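You operate a simulated robot arm through the tools that you are given. There is no shell and no other tool. Be economical: measure what you need, move in short steps, check, and stop when the job is done.

The job below is to be done with a simulated two-armed robot. You get a single attempt, and the scene is never put back.

TASK
Take the carton marked "rivets" from the vice bench top and put it on the air trolley top. Then take the lube brush and leave it on the steel table top. Then put the narrow offcut on the ply table top away on the vice bench top. Do these in the order given. Set down upright: carton, narrow offcut.
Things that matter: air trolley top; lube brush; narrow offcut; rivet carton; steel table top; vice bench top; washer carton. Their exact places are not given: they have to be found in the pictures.

It is judged by the outcome, as a careful person would: the job done as asked, and still so three seconds after it is handed in. It fails if anything else is knocked over, pushed out of place, dropped, spilled or broken.

THE ROBOT
Two 7-joint arms with two-finger parallel grippers on one trunk, on a base that drives. Base frame: it is fixed to the floor where the robot stands at the start and does not move with it; the origin is under the middle of the robot, x ahead of it, y to its left, z up; the surface under the hand at the start is at about z = 900. Lengths are in mm, angles in rad, forces in N, time in s.
The left shoulder is at the start at [50, 168, 1082], the right one opposite. With the tool pointing down near the work surface each hand reaches from about 100 to 660 mm from the robot's upright axis, wherever it stands, measured 20 degrees to its own side. Places, roughly: air trolley top [-4000, -600, 800]; lube brush [2250, -750, 750]; narrow offcut [3750, -1250, 750]; steel table top [700, -1100, 800]; vice bench top [700, 200, 900]. Payload 1.57 kg a hand.
Tool frame (each hand has its own): the origin (TCP) lies between the finger pads and is the grasp point; the fingertips stand 30 mm ahead of it; z points along the fingers, y is the line along which they close. The gripper opens to 80 mm. The fingers are 17 mm wide and 12 mm thick; the gripper's body (40 by 82 mm) begins 80 mm behind the TCP.
Orientation is that of the tool frame in the base frame, as [roll, pitch, yaw] about the fixed x, y, z axes, in that order (R = Rz(yaw) Ry(pitch) Rx(roll)). With the fingers straight down and closing along the base's y, the tool's x points along the base's -x, its y along +y and its z along -z.

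THE INTERFACE
- The arms move only by the tool send_rows. It takes "left_motion", "right_motion" or both (then of equal length, played together; a hand with none holds still); each is one flat list of numbers, 7 for each row, row after row: the turn, a rotation vector about the base's x, y, z in rad, then the shift along the base's x, y, z in mm, then the opening, from 0 (shut) to 1 (fully open). In form: [ax, ay, az, tx, ty, tz, claw, ax, ay, az, tx, ty, tz, claw, ...]. A call has 1 to 20 rows; each row shifts and turns the commanded pose from where the row before left it. A row lasts 0.2 s, in which the tool goes at most 50 mm and 0.15 rad; a call with a longer step from one row to the next is refused whole, and so is a gripper value outside its range. A pose out of reach is approached as far as the arm can. The call stops where the force on the tool passes 40 N (or 10 N more than at its start, if that is more) or the arm is blocked; 0.2 s more then pass. The fingers move at their own pace (about 45 mm/s each) and stop on an object; they squeeze with about 21 N. The grip force told is the motor's: it shows also when the fingers shut on nothing. Time passes only in rows, and 0.2 s behind the last, so rows that do not move let the fingers close. It gives the time, the measured TCP pose, the force on the tool (base axes), the opening and the grip force at its end, in the units of the frame above (readings bear some noise), with the torque about the TCP (base axes, N m) and any sound that the robot's microphone picked up.
- Cameras (640 x 400 px; columns grow to the right, rows downward): "scene" is now at [124.8, -9.3, 1298.6]; the picture's right is [-0.03, -1.00, 0.00], its down [-0.48, 0.01, -0.87] and it looks along [0.87, -0.03, -0.48] (base axes); focal length 214 px, centre (320, 200). "left" rides on the left gripper at [72, 7, -122] in its tool frame; the picture's right is [-0.09, 1.00, 0.00], its down [-0.84, -0.08, -0.54] and it looks along [-0.54, -0.05, 0.84] (tool axes); focal length 238 px, centre (320, 200). "right" rides on the right gripper at [72, -7, -122] in its tool frame; the picture's right is [0.09, 1.00, 0.00], its down [-0.84, 0.08, -0.54] and it looks along [-0.54, 0.05, 0.84] (tool axes); focal length 238 px, centre (320, 200).
- grab_frame(camera): a new picture of that camera. No time passes.
- slide_trunk(by): slides the trunk up (or, below 0, down) by that many mm; the arms and the scene camera ride with it, the base frame stays. It gives what a move gives, with no picture.
- base_move(legs): drives the robot by 1 to 6 legs, each [ahead, left, turn to the left] in mm, mm and rad, along the robot's own axes; the way and the turn of a leg run together, so that a leg with both is an arc; at most 1500 mm and 3.142 rad a leg. The arms and the cameras ride along, it lands a little off, and it stops where it bumps. It gives what a move gives.
- turn_head(pan, tilt): turns the head with the scene camera to pan (to the left, within 1.396 rad either way) and tilt (down, from -0.506 to 1.204), counted from straight ahead of the robot. It gives what a move gives.
- probe_pixels(camera, pixels): there is no depth. For up to 12 entries [column, row, z] of the newest picture of that camera ("zoom" is the newest enlarged one), the place [x, y] in the base frame at which the ray of that pixel passes the height z, good to about 2 mm, but the place of the scene camera against the robot may be out by one fixed shift of up to 12 mm in any direction. No time passes.
- zoom(camera, box): a new picture of the part [left, top, right, bottom] of that camera's present view, enlarged. No time passes.
- sign_off(): hands the job in; it is judged then, once.

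Go step by step. Measure first, check grasps and placings, and put right what went wrong. The budget is 110 turns and 92 pictures, counting those below and the enlarged ones. Unless the task says otherwise, let go and move clear before handing in, and close with one line.

The tools are called after "Emit:" as a command line: name --argument value ..., lists and objects as JSON in quotes. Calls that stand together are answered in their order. send_rows: Moves the arms, as the interface text tells. Its arguments: {"type":"object","properties":{"left_motion":{"type":"array","items":{"type":"number"}},"right_motion":{"type":"array","items":{"type":"number"}}},"required":[]} The other tools are called the same way: slide_trunk (by) slides the trunk up or down; base_move (legs) drives the base; turn_head (pan, tilt) turns the head that bears the scene camera; grab_frame (camera) takes a picture; probe_pixels (camera, pixels) gives the place at which the rays of pixels pass given heights; zoom (camera, box) takes an enlarged picture of a part of a camera's view; sign_off () hands the job in.

At the start:

```text
clock: 0.0
left_eef_pos: [406.8, 378.5, 1076.2]
left_tcp_rot: [-3.141, 0.001, 3.141]
left_ft_force: [0.7, 0.4, 0.1]
left_ft_torque: [-0.03, -0.03, 0.01]
left_finger_gap: 80.0
left_finger_force: 0.1
right_eef_pos: [341.2, -67.0, 1148.0]
right_tcp_rot: [3.14, 0.002, 3.14]
right_ft_force: [0.3, 1.1, -0.3]
right_ft_torque: [0.02, 0.0, 0.02]
right_finger_gap: 79.8
right_finger_force: 0.1
trunk travel left (down, up): [-250.0, 193.0]
robot x, y, heading: [-1.2, -1.0, -0.0]
head pan, tilt: [-0.03, 0.506]
```

scene: 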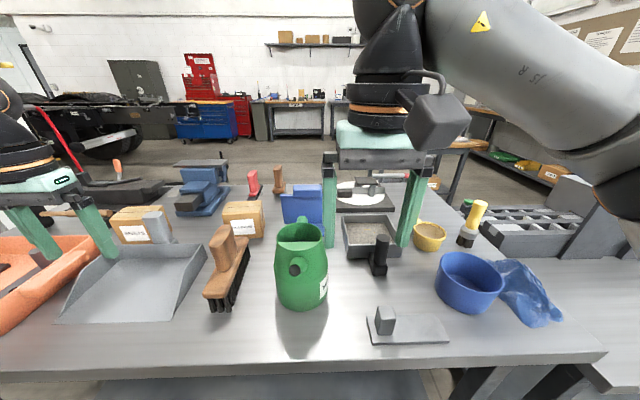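
right: 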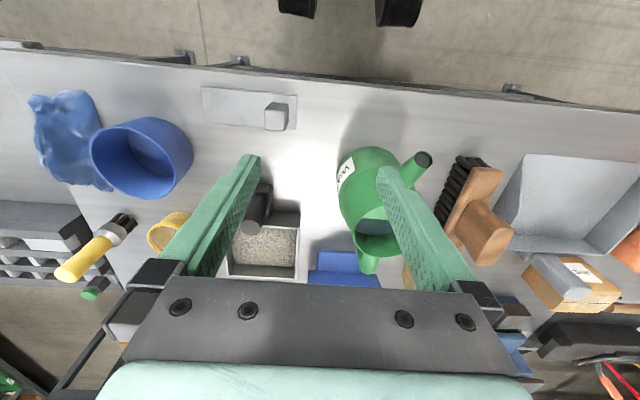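
left: 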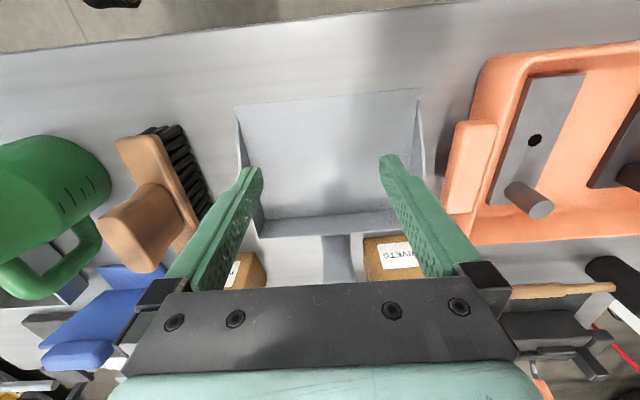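

The scene picture shows two cartons, at (145,225) and (243,218). The left camera reads "RIVETS" on the one that lies further left. I'll zoom to confirm the labels.

Emit:
zoom --camera "scene" --box '[60, 160, 300, 310]'

Emit:
probe_pixels --camera "scene" --pixels '[[120, 242, 900], [172, 243, 900], [110, 210, 960], [165, 207, 960], [224, 235, 900], [262, 237, 900], [145, 243, 900], [480, 205, 800]]'

```text
2.67 times, centred on (180, 235) of scene
```

zoom: 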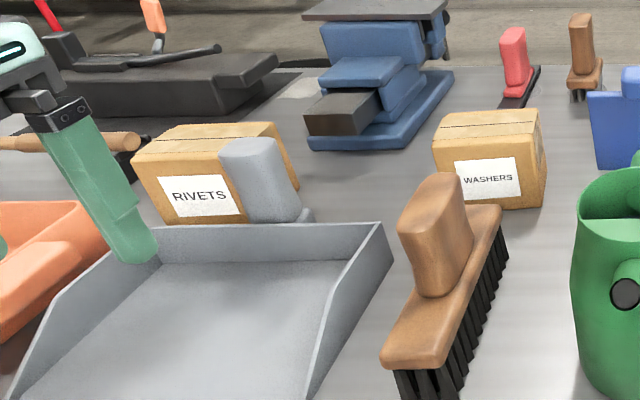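

```text
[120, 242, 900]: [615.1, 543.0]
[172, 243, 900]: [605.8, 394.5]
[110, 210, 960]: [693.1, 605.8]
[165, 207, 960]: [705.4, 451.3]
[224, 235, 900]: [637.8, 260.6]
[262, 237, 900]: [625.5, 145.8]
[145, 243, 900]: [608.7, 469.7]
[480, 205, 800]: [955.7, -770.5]
```

The carton at zoom (200,175) reads RIVETS; the dustpan handle stands in front of its right part. I'll probe its corners to size it.

Emit:
probe_pixels --camera "zoom" --pixels '[[164, 223, 900], [131, 162, 940], [131, 162, 960], [131, 162, 980], [183, 125, 960], [273, 122, 960], [299, 188, 900], [183, 125, 970], [273, 122, 970], [131, 162, 970], [434, 147, 970], [540, 110, 970]]'

Emit:
zoom --camera "left" --box '[220, 180, 500, 355]'

```text
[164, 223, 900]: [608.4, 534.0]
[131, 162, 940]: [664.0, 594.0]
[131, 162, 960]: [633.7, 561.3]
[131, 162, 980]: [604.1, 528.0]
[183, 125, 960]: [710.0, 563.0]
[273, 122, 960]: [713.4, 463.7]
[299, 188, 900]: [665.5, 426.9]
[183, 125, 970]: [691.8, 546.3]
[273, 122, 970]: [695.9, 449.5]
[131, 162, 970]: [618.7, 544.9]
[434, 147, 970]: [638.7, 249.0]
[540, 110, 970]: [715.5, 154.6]
```

```text
2.29 times, centred on (360, 268) of left
```

zoom: 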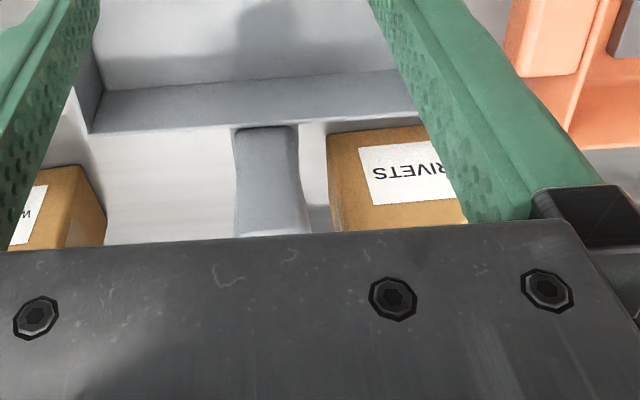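

RIVETS carton spans about x 610–685, y 440–540, with its top near z 975; it is too far to reach from here. I'll find the bench's front edge and the heights around it, to see how the base may move.

Emit:
probe_pixels --camera "right" --pixels '[[150, 62, 900], [450, 92, 900], [298, 8, 0], [395, 12, 0]]'

Emit:
turn_head --pan 0.6 --tilt 0.9

Emit:
grab_frame --camera "scene"

```text
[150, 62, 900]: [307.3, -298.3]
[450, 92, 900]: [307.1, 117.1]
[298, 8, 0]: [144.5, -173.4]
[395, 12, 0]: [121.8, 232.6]
```

```text
clock: 1.0
left_eef_pos: [407.0, 379.0, 1076.7]
left_tcp_rot: [-3.141, 0.001, -3.141]
left_ft_force: [-0.8, -0.2, 0.6]
left_ft_torque: [-0.02, -0.01, 0.02]
left_finger_gap: 80.2
left_finger_force: 0.1
right_eef_pos: [341.7, -66.6, 1148.3]
right_tcp_rot: [3.14, 0.001, 3.14]
right_ft_force: [-0.2, 0.8, 0.1]
right_ft_torque: [0.01, -0.02, 0.01]
right_finger_gap: 79.8
right_finger_force: 0.1
trunk travel left (down, up): [-250.0, 193.0]
robot x, y, heading: [0.3, -1.4, 0.003]
head pan, tilt: [0.6, 0.901]
```

```text
86 pictures are left
```

scene: 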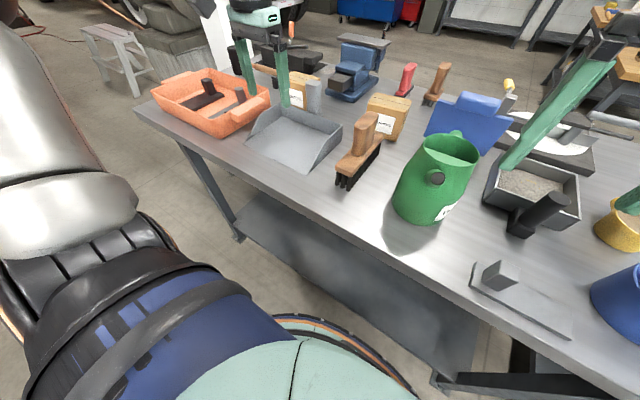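

The bench edge lies at x≈307. I'll probe the round base rim at (310,316) to learn how far I may drive ahead.

Emit:
probe_pixels --camera "scene" --pixels '[[310, 316, 0], [310, 316, 100], [310, 316, 250], [310, 316, 400], [137, 106, 900], [410, 340, 0], [410, 380, 250], [410, 396, 250], [240, 240, 0]]'

Emit:
zoom --camera "scene" --box '[140, 20, 460, 220]'

```text
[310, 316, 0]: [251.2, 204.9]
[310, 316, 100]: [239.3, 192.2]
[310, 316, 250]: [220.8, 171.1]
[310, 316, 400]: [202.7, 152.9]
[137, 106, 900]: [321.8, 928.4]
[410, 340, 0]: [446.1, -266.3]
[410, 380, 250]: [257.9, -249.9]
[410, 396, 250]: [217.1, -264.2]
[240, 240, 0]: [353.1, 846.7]
```

```text
2.00 times, centred on (300, 120) of scene
```

zoom: 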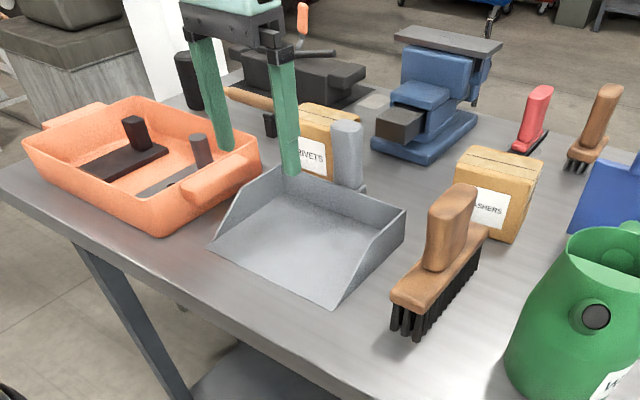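

The rim is about 290 mm from the axis, so little room remains ahead. I'll drive left 280 first, then ease forward a little.

Emit:
base_move --legs '[[0, 280, 0], [30, 0, 0]]'

Emit:
turn_head --pan 0.3 --tilt 0.7

Emit:
grab_frame --camera "scene"

Emit:
grab_frame --camera "left"

Emit:
grab_frame --camera "right"

```text
clock: 4.5
left_eef_pos: [437.9, 662.2, 1074.8]
left_tcp_rot: [-3.141, -0.001, 3.14]
left_ft_force: [0.2, 0.5, 0.4]
left_ft_torque: [0.0, 0.01, 0.03]
left_finger_gap: 79.9
left_finger_force: 0.1
right_eef_pos: [370.4, 217.1, 1147.5]
right_tcp_rot: [3.14, 0.001, 3.138]
right_ft_force: [-0.1, -0.6, 0.9]
right_ft_torque: [0.0, 0.02, -0.02]
right_finger_gap: 80.0
right_finger_force: 0.0
trunk travel left (down, up): [-250.0, 193.0]
robot x, y, heading: [26.8, 281.6, -0.002]
head pan, tilt: [0.6, 0.901]
```

```text
clock: 5.3
left_eef_pos: [438.3, 662.5, 1076.8]
left_tcp_rot: [-3.141, 0.001, 3.14]
left_ft_force: [0.5, -0.3, 0.7]
left_ft_torque: [0.03, 0.01, 0.0]
left_finger_gap: 79.9
left_finger_force: 0.2
right_eef_pos: [370.3, 217.1, 1148.2]
right_tcp_rot: [3.14, 0.001, 3.139]
right_ft_force: [-0.6, -0.6, 0.5]
right_ft_torque: [0.0, 0.0, 0.0]
right_finger_gap: 80.0
right_finger_force: 0.0
trunk travel left (down, up): [-250.0, 193.0]
robot x, y, heading: [27.7, 285.3, -0.005]
head pan, tilt: [0.3, 0.7]
```

```text
84 pictures are left
```

scene: 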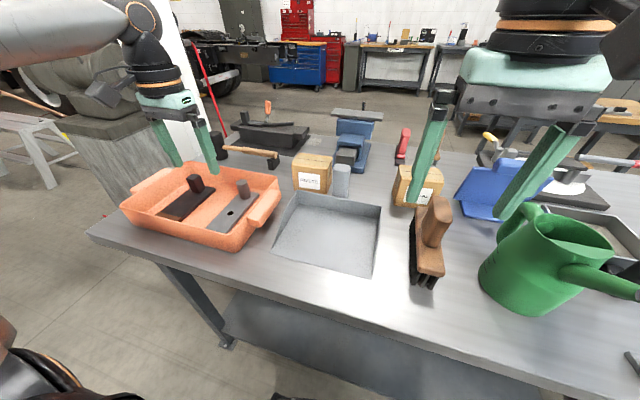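

```text
83 pictures are left
```

left: 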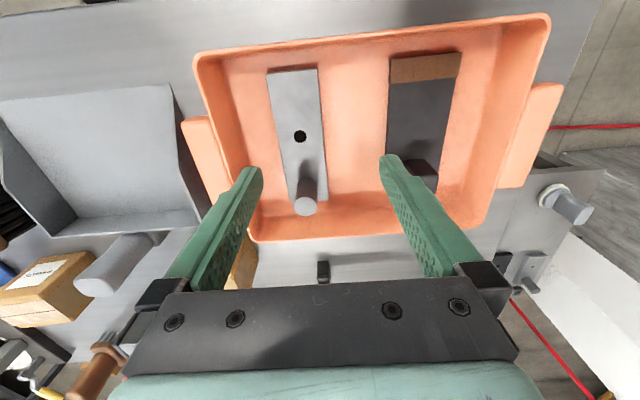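

```text
82 pictures are left
```

right: 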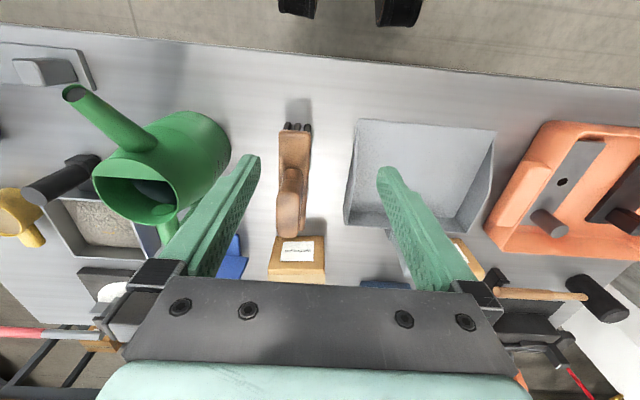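

The carton shows at scene (313,175) and nothing bumped. I'll raise the left hand and turn it a quarter, so that the fingers close along x, and bring it near the carton from above.

Emit:
send_rows --left_motion '[0, 0, 0.1428, 8, -15, 8, 1, 0, 0, 0.1428, 8, -15, 8, 1, 0, 0, 0.1428, 8, -15, 8, 1, 0, 0, 0.1428, 8, -15, 8, 1, 0, 0, 0.1428, 8, -15, 8, 1, 0, 0, 0.1428, 8, -15, 8, 1, 0, 0, 0.1428, 8, -15, 8, 1, 0, 0, 0.1428, 8, -15, 8, 1, 0, 0, 0.1428, 8, -15, 8, 1, 0, 0, 0.1428, 8, -15, 8, 1, 0, 0, 0.1428, 8, -15, 8, 1]'

Emit:
grab_frame --camera "left"

Emit:
zoom --camera "scene" --box '[210, 80, 450, 230]'

```text
clock: 7.7
left_eef_pos: [500.8, 515.2, 1146.3]
left_tcp_rot: [-3.139, 0.002, -1.571]
left_ft_force: [0.8, 0.3, 0.1]
left_ft_torque: [0.01, 0.0, 0.01]
left_finger_gap: 79.9
left_finger_force: 0.3
left hand out of reach, approached as far as the arm can: row 10, 11
right_eef_pos: [370.7, 217.7, 1147.6]
right_tcp_rot: [3.141, 0.001, 3.137]
right_ft_force: [-0.4, -0.1, 0.1]
right_ft_torque: [-0.01, -0.03, -0.01]
right_finger_gap: 79.9
right_finger_force: 0.0
trunk travel left (down, up): [-250.0, 193.0]
robot x, y, heading: [30.1, 284.7, -0.005]
head pan, tilt: [0.3, 0.7]
```

```text
81 pictures are left
```

left: 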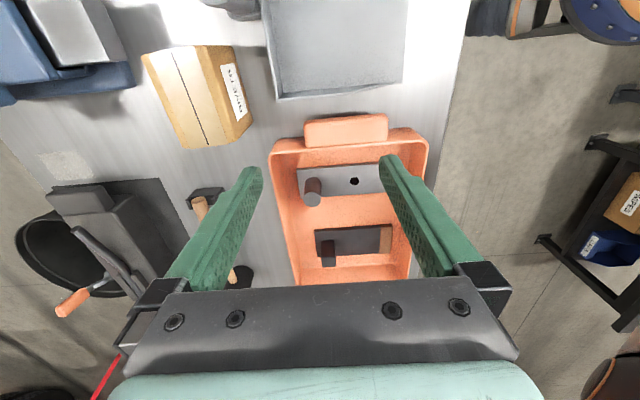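

```text
2.67 times, centred on (330, 155) of scene
```

zoom: 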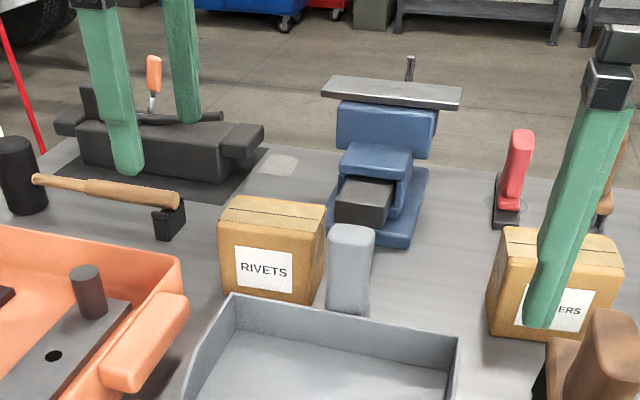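

The left camera now sees the carton from above at (200,95). I'll zoom it and probe its corners.

Emit:
zoom --camera "left" --box '[120, 20, 280, 120]'

Emit:
zoom --camera "left" --box '[130, 30, 290, 160]'

```text
4.00 times, centred on (200, 70) of left
```

zoom: 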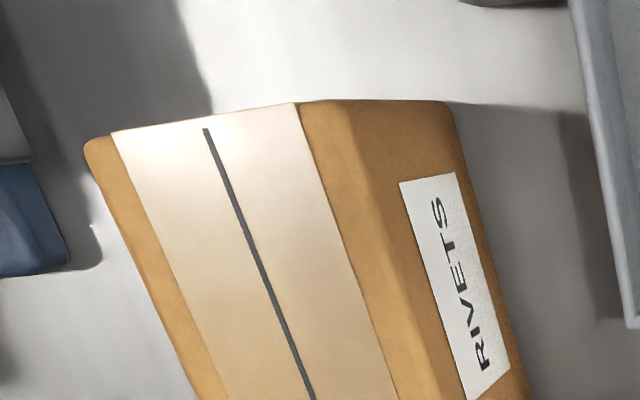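

```text
3.08 times, centred on (210, 95) of left
```

zoom: 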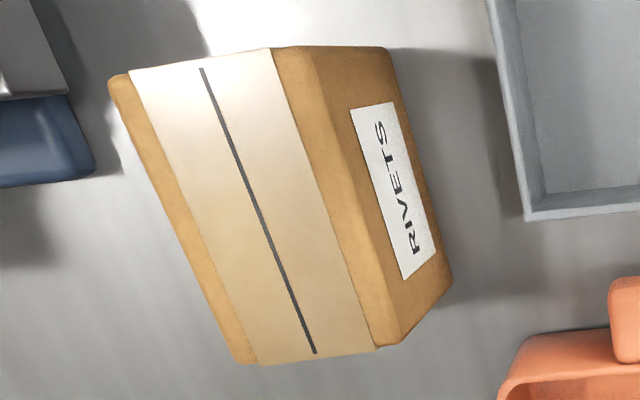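

I'll probe the carton's top corners in the last zoom.

Emit:
probe_pixels --camera "zoom" --pixels '[[112, 78, 975], [312, 50, 975], [236, 360, 975], [383, 345, 975], [390, 52, 900], [452, 278, 900], [402, 342, 900], [203, 68, 975], [315, 353, 975], [522, 215, 900]]'

```text
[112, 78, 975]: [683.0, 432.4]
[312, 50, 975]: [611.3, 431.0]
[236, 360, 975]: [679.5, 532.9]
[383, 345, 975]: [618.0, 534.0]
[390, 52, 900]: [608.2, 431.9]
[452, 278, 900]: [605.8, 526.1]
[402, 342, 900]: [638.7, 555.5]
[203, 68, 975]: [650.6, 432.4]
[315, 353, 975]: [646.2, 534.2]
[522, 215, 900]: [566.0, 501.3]
```

The seam gives a yaw of about +0.043 rad, and the centre is near (647,483). The carton is about 72–76 mm wide, so the fit is tight. I'll go down to z≈1040 and forward above it, then look again.

Emit:
send_rows --left_motion '[0, 0, 0.0215, 0, 0, -35, 1, 0, 0, 0.0215, 0, 0, -35, 1, 0, 0, 0, 0, 0, -35, 1, 0, 0, 0, 35, -7, 0, 1, 0, 0, 0, 35, -7, 0, 1, 0, 0, 0, 35, -7, 0, 1, 0, 0, 0, 30, -5, 0, 1]'

Emit:
grab_frame --camera "left"

```text
clock: 9.3
left_eef_pos: [564.1, 527.9, 1027.1]
left_tcp_rot: [-3.141, -0.003, -1.531]
left_ft_force: [0.2, 0.6, -0.3]
left_ft_torque: [0.03, 0.01, -0.02]
left_finger_gap: 80.1
left_finger_force: 0.0
left hand out of reach, approached as far as the arm can: row 5, 6, 7
right_eef_pos: [370.6, 217.7, 1147.7]
right_tcp_rot: [3.14, 0.002, 3.138]
right_ft_force: [0.4, 0.2, -0.3]
right_ft_torque: [-0.01, 0.02, 0.02]
right_finger_gap: 80.1
right_finger_force: 0.1
trunk travel left (down, up): [-250.0, 193.0]
robot x, y, heading: [28.7, 285.9, -0.008]
head pan, tilt: [0.3, 0.7]
```

```text
77 pictures are left
```

left: 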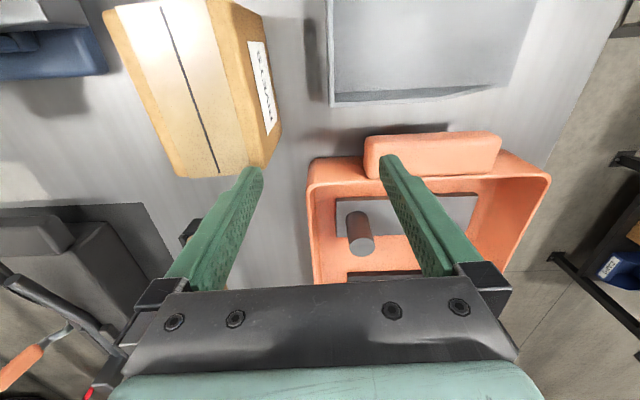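

The reach falls short at x≈564, while the carton is at 647. The casters seen in the right camera, near x≈140, suggest the base is narrower than I thought. I'll ease ahead 70 more and watch for a bump.

Emit:
send_rows --left_motion '[0, 0, 0, -35, 0, 10, 1, 0, 0, 0, -35, 0, 10, 1, 0, 0, 0, -35, 0, 10, 1, 0, 0, 0, -35, 0, 10, 1]'

Emit:
base_move --legs '[[40, 0, 0], [30, 0, 0]]'

```text
clock: 10.3
left_eef_pos: [422.9, 526.9, 1066.5]
left_tcp_rot: [3.141, 0.0, -1.531]
left_ft_force: [-0.6, -0.6, -0.6]
left_ft_torque: [0.01, 0.0, 0.0]
left_finger_gap: 79.9
left_finger_force: 0.1
right_eef_pos: [369.0, 217.2, 1148.2]
right_tcp_rot: [3.14, 0.001, 3.138]
right_ft_force: [-0.3, 0.5, 0.8]
right_ft_torque: [0.0, 0.0, 0.0]
right_finger_gap: 79.8
right_finger_force: 0.2
trunk travel left (down, up): [-250.0, 193.0]
robot x, y, heading: [27.0, 288.7, -0.002]
head pan, tilt: [0.3, 0.7]
```

```text
clock: 11.8
left_eef_pos: [482.1, 526.1, 1065.5]
left_tcp_rot: [3.14, -0.002, -1.528]
left_ft_force: [-0.1, -0.5, -0.5]
left_ft_torque: [-0.04, -0.03, 0.01]
left_finger_gap: 80.1
left_finger_force: 0.1
right_eef_pos: [426.6, 216.8, 1146.3]
right_tcp_rot: [3.139, 0.0, 3.137]
right_ft_force: [-0.2, -0.1, 0.1]
right_ft_torque: [0.04, 0.0, 0.02]
right_finger_gap: 79.9
right_finger_force: 0.0
trunk travel left (down, up): [-250.0, 193.0]
robot x, y, heading: [84.6, 283.2, 0.002]
head pan, tilt: [0.3, 0.7]
stopped in leg 2: the robot was blocked; the commanded pose is now the measured one
```

The base is blocked at x≈84.6, so this is the front limit. I'll reach over the carton again from here.

Emit:
send_rows --left_motion '[0, 0, 0, 33, -8, -6, 1, 0, 0, 0, 33, -8, -6, 1, 0, 0, 0, 33, -8, -6, 1, 0, 0, 0, 33, -8, -6, 1, 0, 0, 0, 33, -8, -6, 1]'

Emit:
grab_frame --camera "left"

Emit:
grab_frame --camera "scene"

```text
clock: 13.0
left_eef_pos: [610.1, 510.2, 1026.1]
left_tcp_rot: [3.139, 0.0, -1.528]
left_ft_force: [-0.3, 0.5, -0.5]
left_ft_torque: [-0.03, 0.03, -0.01]
left_finger_gap: 79.8
left_finger_force: 0.0
left hand out of reach, approached as far as the arm can: row 4, 5
right_eef_pos: [427.7, 216.7, 1146.6]
right_tcp_rot: [3.14, -0.002, 3.137]
right_ft_force: [0.9, -0.9, 0.1]
right_ft_torque: [-0.03, 0.0, -0.02]
right_finger_gap: 80.0
right_finger_force: 0.0
trunk travel left (down, up): [-250.0, 193.0]
robot x, y, heading: [83.3, 283.8, -0.0]
head pan, tilt: [0.3, 0.7]
```

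```text
76 pictures are left
```

left: 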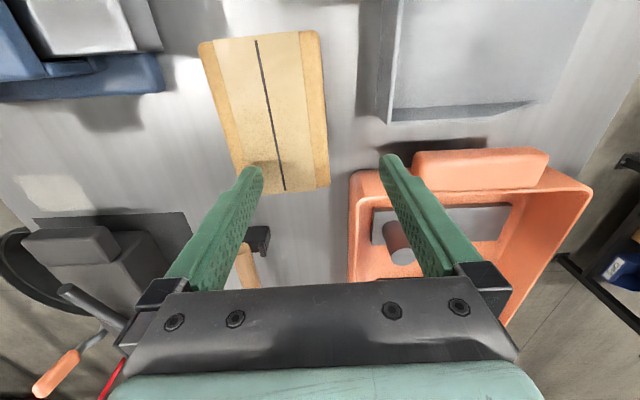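

```text
75 pictures are left
```

scene: 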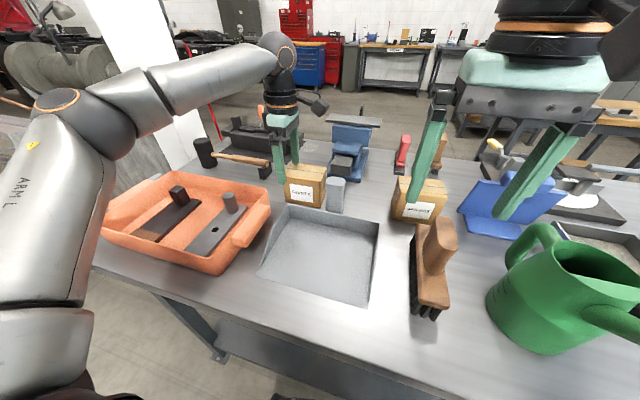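

The arm is nearly straight, with its wrist above the shoulder. I'll raise the trunk 150 mm and then reach down and forward again.

Emit:
slide_trunk --by 150

Emit:
send_rows --left_motion '[0, 0, 0, 0, 0, -40, 1, 0, 0, 0, 0, -5, -40, 1, 0, 0, 0, 10, -5, -35, 1, 0, 0, 0, 12, -5, -20, 1, 0, 0, 0, 12, -5, 0, 1]'

Emit:
grab_frame --camera "left"

```text
clock: 14.8
left_eef_pos: [609.9, 511.2, 1176.0]
left_tcp_rot: [-3.141, 0.0, -1.531]
left_ft_force: [-0.8, -0.5, -0.6]
left_ft_torque: [0.03, 0.01, 0.01]
left_finger_gap: 79.8
left_finger_force: 0.0
right_eef_pos: [426.7, 215.2, 1297.6]
right_tcp_rot: [3.14, -0.001, 3.137]
right_ft_force: [-0.1, -0.1, 0.0]
right_ft_torque: [-0.01, 0.0, 0.0]
right_finger_gap: 79.9
right_finger_force: 0.0
trunk travel left (down, up): [-400.0, 43.0]
robot x, y, heading: [90.0, 287.6, -0.0]
head pan, tilt: [0.3, 0.7]
```

```text
clock: 16.0
left_eef_pos: [608.8, 511.5, 1050.6]
left_tcp_rot: [3.141, -0.003, -1.53]
left_ft_force: [-0.4, 0.1, -0.1]
left_ft_torque: [-0.03, 0.01, 0.01]
left_finger_gap: 80.0
left_finger_force: 0.0
left hand out of reach, approached as far as the arm can: row 3, 4, 5
right_eef_pos: [427.1, 216.9, 1297.7]
right_tcp_rot: [-3.141, 0.0, 3.137]
right_ft_force: [0.7, -0.4, 0.2]
right_ft_torque: [-0.01, -0.01, 0.0]
right_finger_gap: 80.0
right_finger_force: 0.0
trunk travel left (down, up): [-400.0, 43.0]
robot x, y, heading: [85.0, 283.8, -0.005]
head pan, tilt: [0.3, 0.7]
```

```text
74 pictures are left
```

left: 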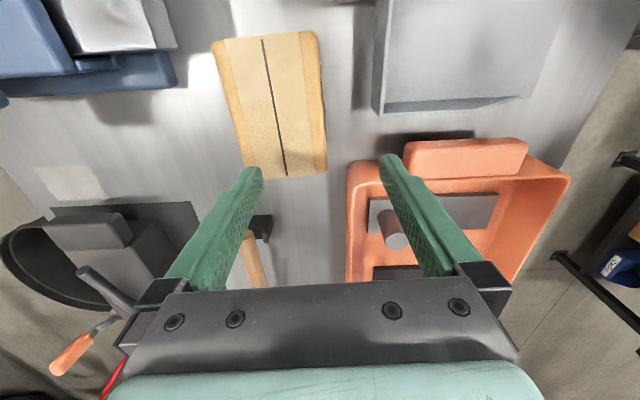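

Raising the trunk brought no gain, so the wrist turn itself may be limiting reach. I'll pull back and turn the hand half a turn the other way, which gives the same closing line, then try again.

Emit:
send_rows --left_motion '[0, 0, -0.149, -15, 0, 10, 1, 0, 0, -0.149, -15, 0, 10, 1, 0, 0, -0.149, -15, 0, 10, 1, 0, 0, -0.149, -15, 0, 10, 1, 0, 0, -0.149, -15, 0, 10, 1, 0, 0, -0.149, -15, 0, 0, 1, 0, 0, -0.149, 0, 0, 0, 1, 0, 0, -0.149, 0, 0, 0, 1, 0, 0, -0.149, 0, 0, 0, 1, 0, 0, -0.149, 0, 0, 0, 1, 0, 0, -0.149, 0, 0, 0, 1, 0, 0, -0.149, 0, 0, 0, 1, 0, 0, -0.149, 0, 0, 0, 1, 0, 0, -0.149, 0, 0, 0, 1, 0, 0, -0.149, 0, 0, 0, 1, 0, 0, -0.149, 0, 0, 0, 1, 0, 0, -0.149, 0, 0, 0, 1, 0, 0, -0.149, 0, 0, 0, 1, 0, 0, -0.149, 0, 0, 0, 1, 0, 0, -0.149, 0, 0, 0, 1]'

Emit:
slide_trunk --by -80

```text
clock: 20.2
left_eef_pos: [521.4, 511.2, 1100.4]
left_tcp_rot: [-3.141, 0.0, 1.77]
left_ft_force: [-0.4, -0.1, -0.4]
left_ft_torque: [0.02, -0.02, 0.01]
left_finger_gap: 80.2
left_finger_force: 0.0
right_eef_pos: [426.1, 217.4, 1296.3]
right_tcp_rot: [3.14, 0.001, 3.137]
right_ft_force: [-0.5, 0.2, -0.2]
right_ft_torque: [0.01, -0.01, -0.01]
right_finger_gap: 80.1
right_finger_force: 0.0
trunk travel left (down, up): [-400.0, 43.0]
robot x, y, heading: [84.7, 282.3, 0.0]
head pan, tilt: [0.3, 0.7]
```

```text
clock: 21.4
left_eef_pos: [519.8, 512.3, 1020.8]
left_tcp_rot: [3.141, 0.0, 1.771]
left_ft_force: [-0.3, -0.4, -0.4]
left_ft_torque: [0.01, 0.01, -0.02]
left_finger_gap: 80.1
left_finger_force: 0.0
right_eef_pos: [427.9, 216.2, 1217.1]
right_tcp_rot: [3.14, -0.001, 3.136]
right_ft_force: [-0.4, 0.8, 0.2]
right_ft_torque: [0.02, -0.01, 0.04]
right_finger_gap: 80.3
right_finger_force: 0.0
trunk travel left (down, up): [-320.0, 123.0]
robot x, y, heading: [85.5, 287.4, -0.003]
head pan, tilt: [0.3, 0.7]
```

The half-turn is nearly done (yaw 1.77). I'll finish the turn to 1.614 and reach forward over the carton.

Emit:
send_rows --left_motion '[0, 0, -0.079, 0, 0, 5, 1, 0, 0, -0.078, 0, 0, 5, 1, 0, 0, 0, 31, -6, 0, 1, 0, 0, 0, 31, -6, 0, 1, 0, 0, 0, 31, -6, 0, 1, 0, 0, 0, 32, -6, 0, 1, 0, 0, 0, 0, 0, 0, 1]'

Emit:
grab_frame --camera "left"

```text
clock: 22.9
left_eef_pos: [616.3, 508.2, 1031.7]
left_tcp_rot: [3.14, 0.0, 1.613]
left_ft_force: [-0.4, -0.1, -0.2]
left_ft_torque: [-0.03, -0.03, 0.04]
left_finger_gap: 79.7
left_finger_force: 0.1
left hand out of reach, approached as far as the arm can: row 6
right_eef_pos: [427.1, 216.9, 1216.6]
right_tcp_rot: [3.139, -0.001, 3.136]
right_ft_force: [1.1, 0.5, -0.4]
right_ft_torque: [0.0, 0.01, 0.02]
right_finger_gap: 80.1
right_finger_force: 0.0
trunk travel left (down, up): [-320.0, 123.0]
robot x, y, heading: [84.9, 284.7, -0.002]
head pan, tilt: [0.3, 0.7]
```

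```text
73 pictures are left
```

left: 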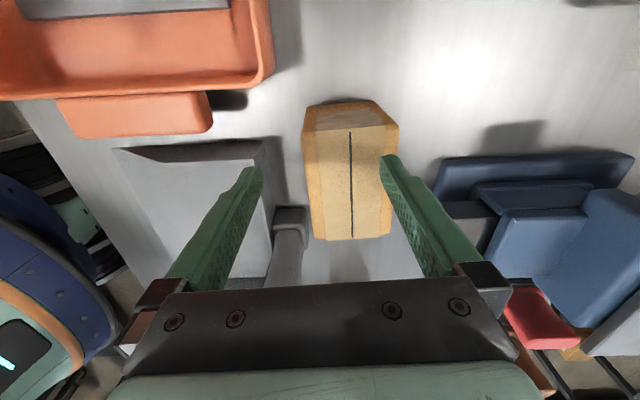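

The reach stops near x≈616 again. Turning the base to the right will bring the left shoulder forward by about 85 mm. I'll pull the left hand back and up first, then back off, turn, and re-approach.

Emit:
send_rows --left_motion '[0, 0, 0, -20, 0, 40, 1, 0, 0, 0, -30, 0, 35, 1, 0, 0, 0, -40, 0, 25, 1, 0, 0, 0, -40, 0, 20, 1, 0, 0, 0, -40, 0, 0, 1, 0, 0, 0, -40, 0, 0, 1]'

Emit:
base_move --legs '[[-40, 0, 0], [0, 0, -0.6], [0, 60, 0]]'

```text
clock: 24.4
left_eef_pos: [406.4, 507.6, 1153.8]
left_tcp_rot: [3.14, -0.001, 1.617]
left_ft_force: [0.0, -0.7, 0.0]
left_ft_torque: [-0.01, -0.04, -0.05]
left_finger_gap: 79.8
left_finger_force: 0.0
right_eef_pos: [426.5, 217.1, 1218.2]
right_tcp_rot: [3.14, -0.001, 3.137]
right_ft_force: [-0.3, -1.4, 0.2]
right_ft_torque: [0.03, 0.0, 0.01]
right_finger_gap: 80.1
right_finger_force: 0.0
trunk travel left (down, up): [-320.0, 123.0]
robot x, y, heading: [83.4, 282.8, -0.0]
head pan, tilt: [0.3, 0.7]
```

```text
clock: 27.7
left_eef_pos: [472.8, 334.8, 1151.6]
left_tcp_rot: [-3.14, -0.001, 1.016]
left_ft_force: [0.5, -1.5, 1.2]
left_ft_torque: [0.0, 0.02, -0.03]
left_finger_gap: 80.0
left_finger_force: 0.0
right_eef_pos: [323.6, 84.5, 1217.8]
right_tcp_rot: [3.139, 0.001, 2.536]
right_ft_force: [0.5, 0.1, -0.6]
right_ft_torque: [0.01, 0.0, 0.02]
right_finger_gap: 80.1
right_finger_force: 0.1
trunk travel left (down, up): [-320.0, 123.0]
robot x, y, heading: [81.3, 333.3, -0.601]
head pan, tilt: [0.3, 0.7]
```

The turn was clear, and the robot stands at (81,333,-0.6). Now I'll bring the left hand over the carton with yaw 1.614.

Emit:
send_rows --left_motion '[0, 0, 0.1, 29, 26, 0, 1, 0, 0, 0.1, 29, 26, 0, 1, 0, 0, 0.1, 29, 26, -10, 1, 0, 0, 0.1, 29, 26, -30, 1, 0, 0, 0.1, 29, 26, -30, 1, 0, 0, 0.098, 29, 24, -30, 1, 0, 0, 0, 0, 0, 0, 1]'

Emit:
grab_frame --camera "left"

```text
clock: 29.3
left_eef_pos: [643.5, 491.1, 1050.6]
left_tcp_rot: [3.14, 0.001, 1.614]
left_ft_force: [-0.5, -1.3, -1.0]
left_ft_torque: [-0.03, 0.0, 0.0]
left_finger_gap: 80.0
left_finger_force: 0.0
right_eef_pos: [323.0, 83.1, 1218.0]
right_tcp_rot: [3.139, -0.002, 2.537]
right_ft_force: [0.4, 0.2, -0.2]
right_ft_torque: [0.04, 0.01, 0.04]
right_finger_gap: 80.1
right_finger_force: 0.0
trunk travel left (down, up): [-320.0, 123.0]
robot x, y, heading: [78.6, 337.5, -0.602]
head pan, tilt: [0.3, 0.7]
```

```text
72 pictures are left
```

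left: 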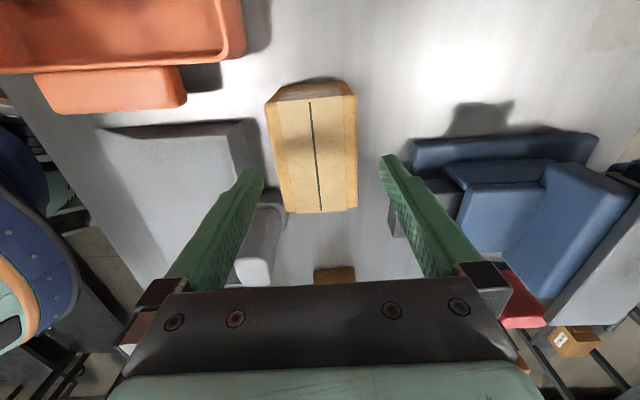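

The hand is now over the carton (TCP 643,491). I'll zoom to measure the carton's edges.

Emit:
zoom --camera "left" --box '[220, 60, 412, 230]'

```text
2.35 times, centred on (316, 145) of left
```

zoom: 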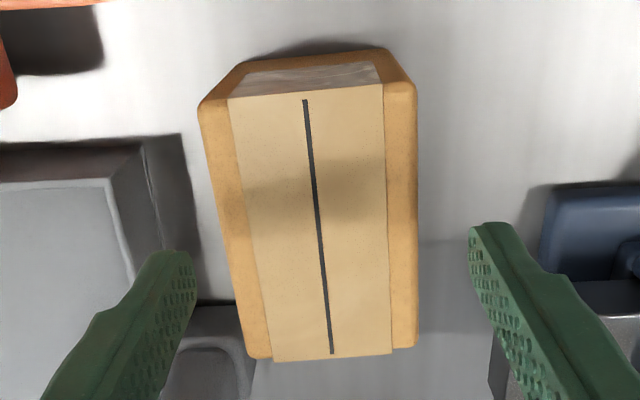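

Emit:
probe_pixels --camera "zoom" --pixels '[[200, 120, 973], [417, 120, 973], [240, 330, 973], [417, 330, 973], [304, 97, 973], [332, 355, 973], [200, 120, 960], [417, 120, 960], [216, 220, 973], [417, 220, 973]]'

```text
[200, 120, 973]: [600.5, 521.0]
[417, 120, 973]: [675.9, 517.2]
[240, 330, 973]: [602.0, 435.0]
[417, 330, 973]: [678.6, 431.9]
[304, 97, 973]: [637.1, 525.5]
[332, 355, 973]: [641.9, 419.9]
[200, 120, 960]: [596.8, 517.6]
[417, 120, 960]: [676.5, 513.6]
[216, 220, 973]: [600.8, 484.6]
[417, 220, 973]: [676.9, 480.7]
```

Comparing the two views puts the carton's top at z≈990, its centre at about (639,481) and its width at about 70 mm. I'll shift slightly, go down to z 950 and close.

Emit:
send_rows --left_motion '[0, 0, 0, -4, -6, 0, 1, 0, 0, 0, 0, 0, -15, 1, 0, 0, 0, 0, 0, -15, 1, 0, 0, 0, 0, 0, -20, 1, 0, 0, 0, 0, 0, -25, 1, 0, 0, 0, 0, 0, -25, 1, 0, 0, 0, 0, 0, 0, 1]'

Emit:
grab_frame --camera "left"

Emit:
turn_head --pan 0.9 --tilt 0.7

Emit:
grab_frame --camera "scene"

```text
clock: 30.9
left_eef_pos: [638.8, 483.4, 948.4]
left_tcp_rot: [3.139, -0.001, 1.613]
left_ft_force: [-0.5, 0.1, -0.7]
left_ft_torque: [-0.02, -0.03, 0.03]
left_finger_gap: 80.0
left_finger_force: 0.0
right_eef_pos: [322.9, 84.2, 1217.3]
right_tcp_rot: [-3.141, 0.0, 2.537]
right_ft_force: [-0.4, 0.4, -0.4]
right_ft_torque: [0.0, 0.01, 0.0]
right_finger_gap: 79.9
right_finger_force: 0.0
trunk travel left (down, up): [-320.0, 123.0]
robot x, y, heading: [83.2, 332.9, -0.602]
head pan, tilt: [0.3, 0.7]
```

```text
70 pictures are left
```

left: 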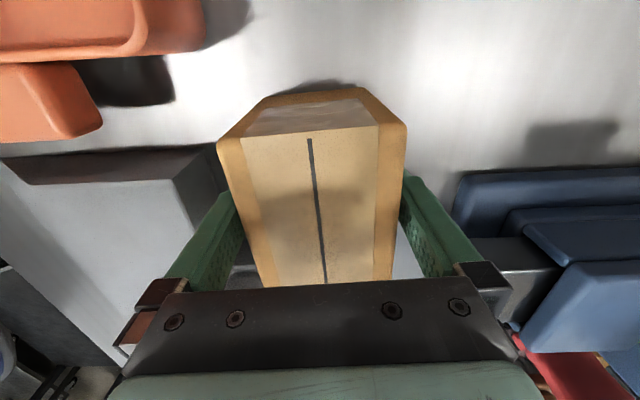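

```text
clock: 31.9
left_eef_pos: [640.4, 484.2, 948.7]
left_tcp_rot: [3.141, 0.0, 1.615]
left_ft_force: [0.7, -0.3, -0.8]
left_ft_torque: [0.03, -0.01, 0.01]
left_finger_gap: 79.9
left_finger_force: 0.1
right_eef_pos: [322.8, 84.0, 1216.7]
right_tcp_rot: [3.139, 0.0, 2.536]
right_ft_force: [-0.3, 0.1, 0.4]
right_ft_torque: [0.02, 0.01, 0.01]
right_finger_gap: 79.9
right_finger_force: 0.1
trunk travel left (down, up): [-320.0, 123.0]
robot x, y, heading: [80.0, 330.3, -0.603]
head pan, tilt: [0.901, 0.7]
```

```text
69 pictures are left
```

scene: 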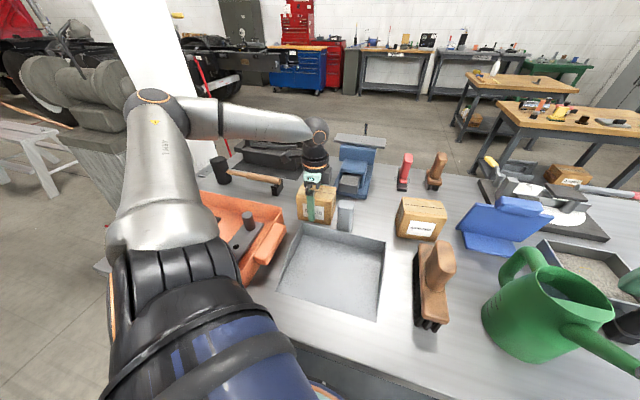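

The fingers straddle the carton at z 949 with no contact force. I'll close, then lift 120 mm.

Emit:
send_rows --left_motion '[0, 0, 0, 0, 0, 0, 0, 0, 0, 0, 0, 0, 0, 0, 0, 0, 0, 0, 0, 0, 0, 0, 0, 0, 0, 0, 15, 0, 0, 0, 0, 0, 0, 30, 0, 0, 0, 0, 0, 0, 40, 0, 0, 0, 0, 0, 0, 40, 0]'

Emit:
grab_frame --camera "left"

```text
clock: 33.5
left_eef_pos: [641.2, 483.5, 1075.0]
left_tcp_rot: [3.141, -0.001, 1.613]
left_ft_force: [0.4, 0.1, -5.1]
left_ft_torque: [0.03, 0.02, -0.01]
left_finger_gap: 70.3
left_finger_force: 21.0
right_eef_pos: [322.9, 84.8, 1217.5]
right_tcp_rot: [3.14, 0.001, 2.537]
right_ft_force: [0.1, 0.3, 0.2]
right_ft_torque: [-0.02, 0.02, 0.01]
right_finger_gap: 79.9
right_finger_force: 0.0
trunk travel left (down, up): [-320.0, 123.0]
robot x, y, heading: [80.7, 333.1, -0.601]
head pan, tilt: [0.901, 0.7]
```

```text
68 pictures are left
```

left: 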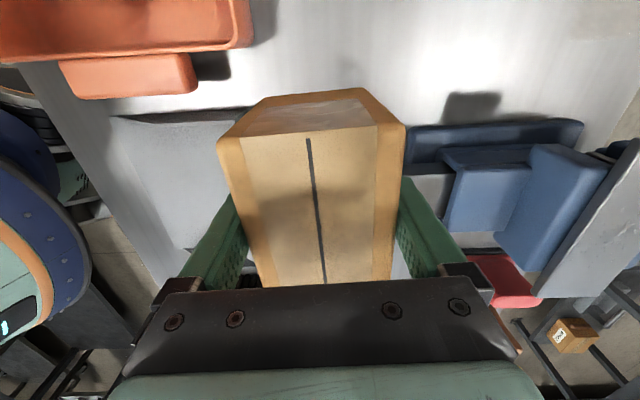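

The carton is held (gap 70.3, about 0.5 kg). I'll draw it in high, back away from the bench and look at the way to the trolley.

Emit:
send_rows --left_motion '[0, 0, 0, -10, 0, 40, 0, 0, 0, 0, -35, 0, 25, 0, 0, 0, 0, -35, 0, 0, 0, 0, 0, 0, -35, 0, 0, 0, 0, 0, 0, -35, 0, 0, 0, 0, 0, 0, -35, -5, 0, 0]'

Emit:
base_move --legs '[[-450, -250, 0]]'

Emit:
turn_head --pan -1.39 --tilt 0.35

Emit:
grab_frame --camera "scene"

```text
clock: 34.9
left_eef_pos: [458.8, 478.2, 1140.9]
left_tcp_rot: [3.141, 0.001, 1.615]
left_ft_force: [0.6, 0.4, -4.6]
left_ft_torque: [0.04, -0.03, 0.01]
left_finger_gap: 70.1
left_finger_force: 20.5
right_eef_pos: [322.7, 85.0, 1217.4]
right_tcp_rot: [3.139, 0.001, 2.535]
right_ft_force: [1.1, -0.5, 0.2]
right_ft_torque: [0.01, -0.01, -0.01]
right_finger_gap: 79.8
right_finger_force: 0.1
trunk travel left (down, up): [-320.0, 123.0]
robot x, y, heading: [82.2, 333.9, -0.599]
head pan, tilt: [0.901, 0.7]
```

```text
clock: 37.9
left_eef_pos: [-52.9, 527.4, 1141.8]
left_tcp_rot: [-3.141, 0.0, 1.607]
left_ft_force: [0.4, -0.3, -5.4]
left_ft_torque: [0.01, 0.0, -0.03]
left_finger_gap: 69.9
left_finger_force: 21.5
right_eef_pos: [-190.7, 134.1, 1217.3]
right_tcp_rot: [3.141, 0.0, 2.531]
right_ft_force: [0.2, -0.9, 0.9]
right_ft_torque: [-0.01, -0.01, -0.01]
right_finger_gap: 80.0
right_finger_force: 0.0
trunk travel left (down, up): [-320.0, 123.0]
robot x, y, heading: [-430.9, 381.5, -0.607]
head pan, tilt: [0.901, 0.7]
```

```text
clock: 40.0
left_eef_pos: [-51.3, 528.5, 1141.3]
left_tcp_rot: [-3.141, 0.0, 1.609]
left_ft_force: [0.6, -0.1, -4.2]
left_ft_torque: [0.06, 0.01, 0.02]
left_finger_gap: 69.8
left_finger_force: 21.2
right_eef_pos: [-189.0, 133.8, 1217.7]
right_tcp_rot: [3.139, 0.0, 2.53]
right_ft_force: [-0.1, 0.1, 0.5]
right_ft_torque: [0.02, 0.05, 0.0]
right_finger_gap: 80.2
right_finger_force: 0.1
trunk travel left (down, up): [-320.0, 123.0]
robot x, y, heading: [-431.7, 381.7, -0.608]
head pan, tilt: [-1.389, 0.351]
```

```text
67 pictures are left
```

scene: 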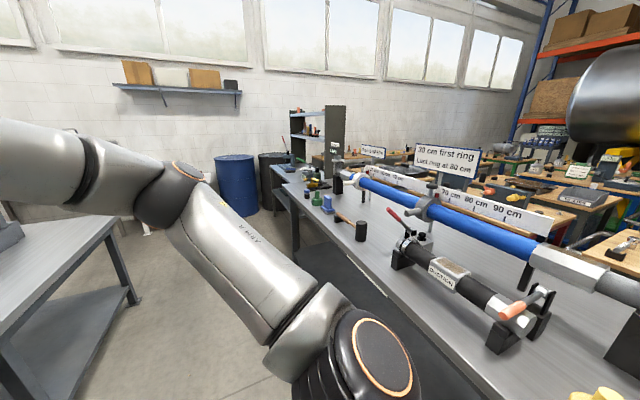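

A long bench with a blue pipe stands to the robot's right-rear. I'll probe its near edge before turning round.

Emit:
probe_pixels --camera "scene" --pixels '[[275, 185, 800], [420, 305, 800], [495, 370, 800], [275, 185, 850], [495, 370, 850], [297, 252, 0], [500, 395, 800]]'

Emit:
base_move --legs '[[0, 0, -0.9]]'

Emit:
turn_head --pan -1.2 --tilt 0.35

Emit:
grab_frame --camera "scene"

```text
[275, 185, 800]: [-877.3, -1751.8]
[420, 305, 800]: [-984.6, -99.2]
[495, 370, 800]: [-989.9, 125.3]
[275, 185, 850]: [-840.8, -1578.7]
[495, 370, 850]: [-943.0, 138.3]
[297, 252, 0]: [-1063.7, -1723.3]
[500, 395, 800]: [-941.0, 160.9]
```

```text
clock: 42.8
left_eef_pos: [-87.4, 172.3, 1140.8]
left_tcp_rot: [-3.141, 0.0, 0.694]
left_ft_force: [0.7, 0.1, -5.3]
left_ft_torque: [0.02, 0.02, -0.02]
left_finger_gap: 69.9
left_finger_force: 21.0
right_eef_pos: [-481.3, 40.7, 1216.4]
right_tcp_rot: [3.14, 0.0, 1.617]
right_ft_force: [0.1, -0.1, -0.2]
right_ft_torque: [-0.01, 0.0, 0.04]
right_finger_gap: 80.2
right_finger_force: 0.0
trunk travel left (down, up): [-320.0, 123.0]
robot x, y, heading: [-435.1, 386.1, -1.524]
head pan, tilt: [-1.389, 0.351]
```

```text
clock: 43.5
left_eef_pos: [-86.9, 170.9, 1141.7]
left_tcp_rot: [-3.141, -0.001, 0.695]
left_ft_force: [-0.1, 0.6, -5.3]
left_ft_torque: [0.0, -0.02, 0.0]
left_finger_gap: 70.1
left_finger_force: 20.9
right_eef_pos: [-480.3, 40.1, 1216.4]
right_tcp_rot: [3.14, 0.0, 1.618]
right_ft_force: [0.3, 0.5, -0.2]
right_ft_torque: [0.0, 0.02, 0.03]
right_finger_gap: 80.1
right_finger_force: 0.2
trunk travel left (down, up): [-320.0, 123.0]
robot x, y, heading: [-432.3, 385.4, -1.525]
head pan, tilt: [-1.201, 0.351]
```

```text
66 pictures are left
```

scene: 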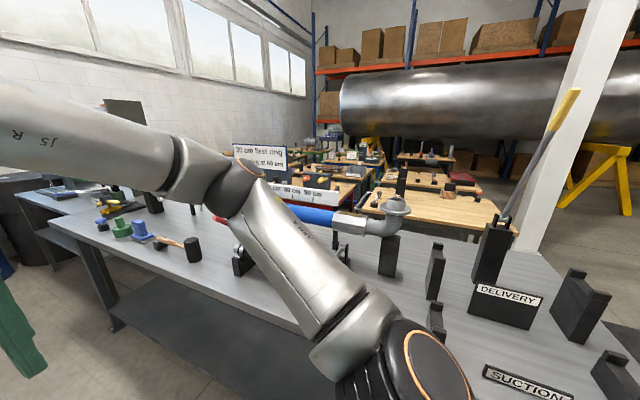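

The bench behind blocks a straight way, so I need to see its +y end. I'll shift 80 mm away from it and turn on.

Emit:
base_move --legs '[[0, 80, 0], [0, 0, -1.2]]'

Emit:
turn_head --pan -0.9 --tilt 0.4

Emit:
grab_frame --camera "scene"

```text
clock: 47.9
left_eef_pos: [-421.4, -11.8, 1142.1]
left_tcp_rot: [-3.14, 0.0, -0.5]
left_ft_force: [0.6, -0.5, -5.0]
left_ft_torque: [-0.01, 0.0, 0.0]
left_finger_gap: 69.9
left_finger_force: 20.6
right_eef_pos: [-688.5, 308.5, 1216.7]
right_tcp_rot: [3.139, 0.0, 0.425]
right_ft_force: [0.5, -1.0, 0.3]
right_ft_torque: [0.03, 0.0, -0.01]
right_finger_gap: 79.6
right_finger_force: 0.0
trunk travel left (down, up): [-320.0, 123.0]
robot x, y, heading: [-350.2, 389.0, -2.72]
head pan, tilt: [-1.201, 0.351]
```

```text
clock: 48.7
left_eef_pos: [-420.1, -11.5, 1141.6]
left_tcp_rot: [3.141, 0.001, -0.498]
left_ft_force: [0.5, 0.2, -4.3]
left_ft_torque: [-0.01, 0.01, 0.0]
left_finger_gap: 69.9
left_finger_force: 21.2
right_eef_pos: [-687.7, 307.4, 1216.5]
right_tcp_rot: [3.141, -0.001, 0.423]
right_ft_force: [0.4, 0.3, 1.2]
right_ft_torque: [-0.02, 0.0, -0.01]
right_finger_gap: 80.1
right_finger_force: 0.1
trunk travel left (down, up): [-320.0, 123.0]
robot x, y, heading: [-351.6, 393.6, -2.716]
head pan, tilt: [-0.901, 0.4]
```

```text
65 pictures are left
```

scene: 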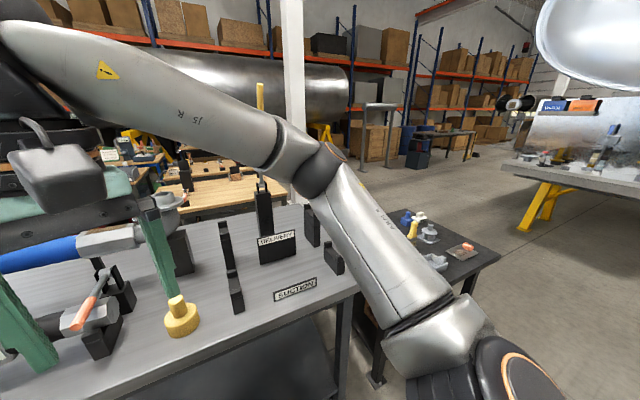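

The pipe bench ends near (350,290), with a small black table at (440,265) beyond it and open floor to the right. I'll probe these.

Emit:
probe_pixels --camera "scene" --pixels '[[350, 290, 850], [310, 208, 850], [500, 258, 650], [475, 290, 650], [430, 213, 650], [372, 385, 0], [510, 170, 800], [525, 230, 0], [460, 155, 0], [410, 165, 0], [375, 105, 800], [170, 205, 800]]'

Emit:
turn_head --pan -1.39 --tilt 0.45

Emit:
grab_frame --camera "scene"

```text
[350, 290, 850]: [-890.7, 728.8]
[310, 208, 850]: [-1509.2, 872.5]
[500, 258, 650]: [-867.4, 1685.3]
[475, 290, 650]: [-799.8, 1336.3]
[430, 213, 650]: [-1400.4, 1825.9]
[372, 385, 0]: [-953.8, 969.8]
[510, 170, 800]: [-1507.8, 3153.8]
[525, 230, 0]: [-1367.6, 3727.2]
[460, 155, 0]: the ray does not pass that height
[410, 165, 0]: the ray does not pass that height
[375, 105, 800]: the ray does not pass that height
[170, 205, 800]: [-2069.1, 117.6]
```

```text
clock: 49.6
left_eef_pos: [-420.8, -10.9, 1141.7]
left_tcp_rot: [3.14, 0.001, -0.5]
left_ft_force: [0.0, -0.2, -6.4]
left_ft_torque: [0.0, -0.01, -0.04]
left_finger_gap: 69.9
left_finger_force: 20.5
right_eef_pos: [-688.5, 308.5, 1217.0]
right_tcp_rot: [3.14, 0.0, 0.424]
right_ft_force: [-0.4, -0.5, 0.4]
right_ft_torque: [0.0, 0.03, -0.01]
right_finger_gap: 79.9
right_finger_force: 0.0
trunk travel left (down, up): [-320.0, 123.0]
robot x, y, heading: [-352.3, 387.7, -2.715]
head pan, tilt: [-1.389, 0.45]
```

```text
64 pictures are left
```

scene: 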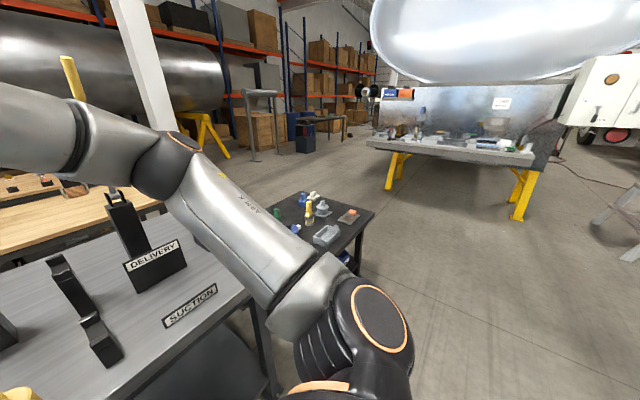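

The aisle runs between the two benches toward +y, and the floor beyond the small black table at (320,215) is clear. I'll turn to face +y, drive up the aisle, then look toward the trolley.

Emit:
base_move --legs '[[0, 0, -1.997], [1400, 0, 0]]'

Emit:
turn_head --pan 1.2 --tilt 0.3

Emit:
grab_frame --camera "scene"

```text
clock: 61.2
left_eef_pos: [-676.2, 1983.4, 1142.8]
left_tcp_rot: [-3.141, 0.001, -2.5]
left_ft_force: [0.5, 0.3, -5.0]
left_ft_torque: [0.0, 0.02, -0.03]
left_finger_gap: 69.9
left_finger_force: 20.5
right_eef_pos: [-273.9, 2093.8, 1216.4]
right_tcp_rot: [3.139, -0.001, -1.579]
right_ft_force: [-0.2, -0.3, 0.5]
right_ft_torque: [0.01, 0.01, 0.01]
right_finger_gap: 79.8
right_finger_force: 0.1
trunk travel left (down, up): [-320.0, 123.0]
robot x, y, heading: [-341.5, 1756.1, 1.565]
head pan, tilt: [-1.389, 0.45]
```

```text
clock: 63.5
left_eef_pos: [-676.4, 1982.8, 1141.4]
left_tcp_rot: [3.141, 0.001, -2.5]
left_ft_force: [0.5, 0.4, -5.0]
left_ft_torque: [-0.06, 0.01, 0.01]
left_finger_gap: 69.6
left_finger_force: 20.9
right_eef_pos: [-274.0, 2093.4, 1216.8]
right_tcp_rot: [3.14, 0.001, -1.577]
right_ft_force: [0.3, -0.3, 0.3]
right_ft_torque: [0.03, -0.01, -0.03]
right_finger_gap: 80.1
right_finger_force: 0.1
trunk travel left (down, up): [-320.0, 123.0]
robot x, y, heading: [-344.4, 1752.9, 1.565]
head pan, tilt: [1.201, 0.3]
```

```text
63 pictures are left
```

scene: 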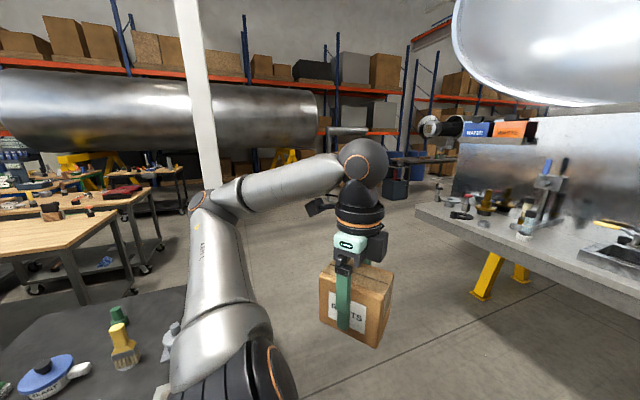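

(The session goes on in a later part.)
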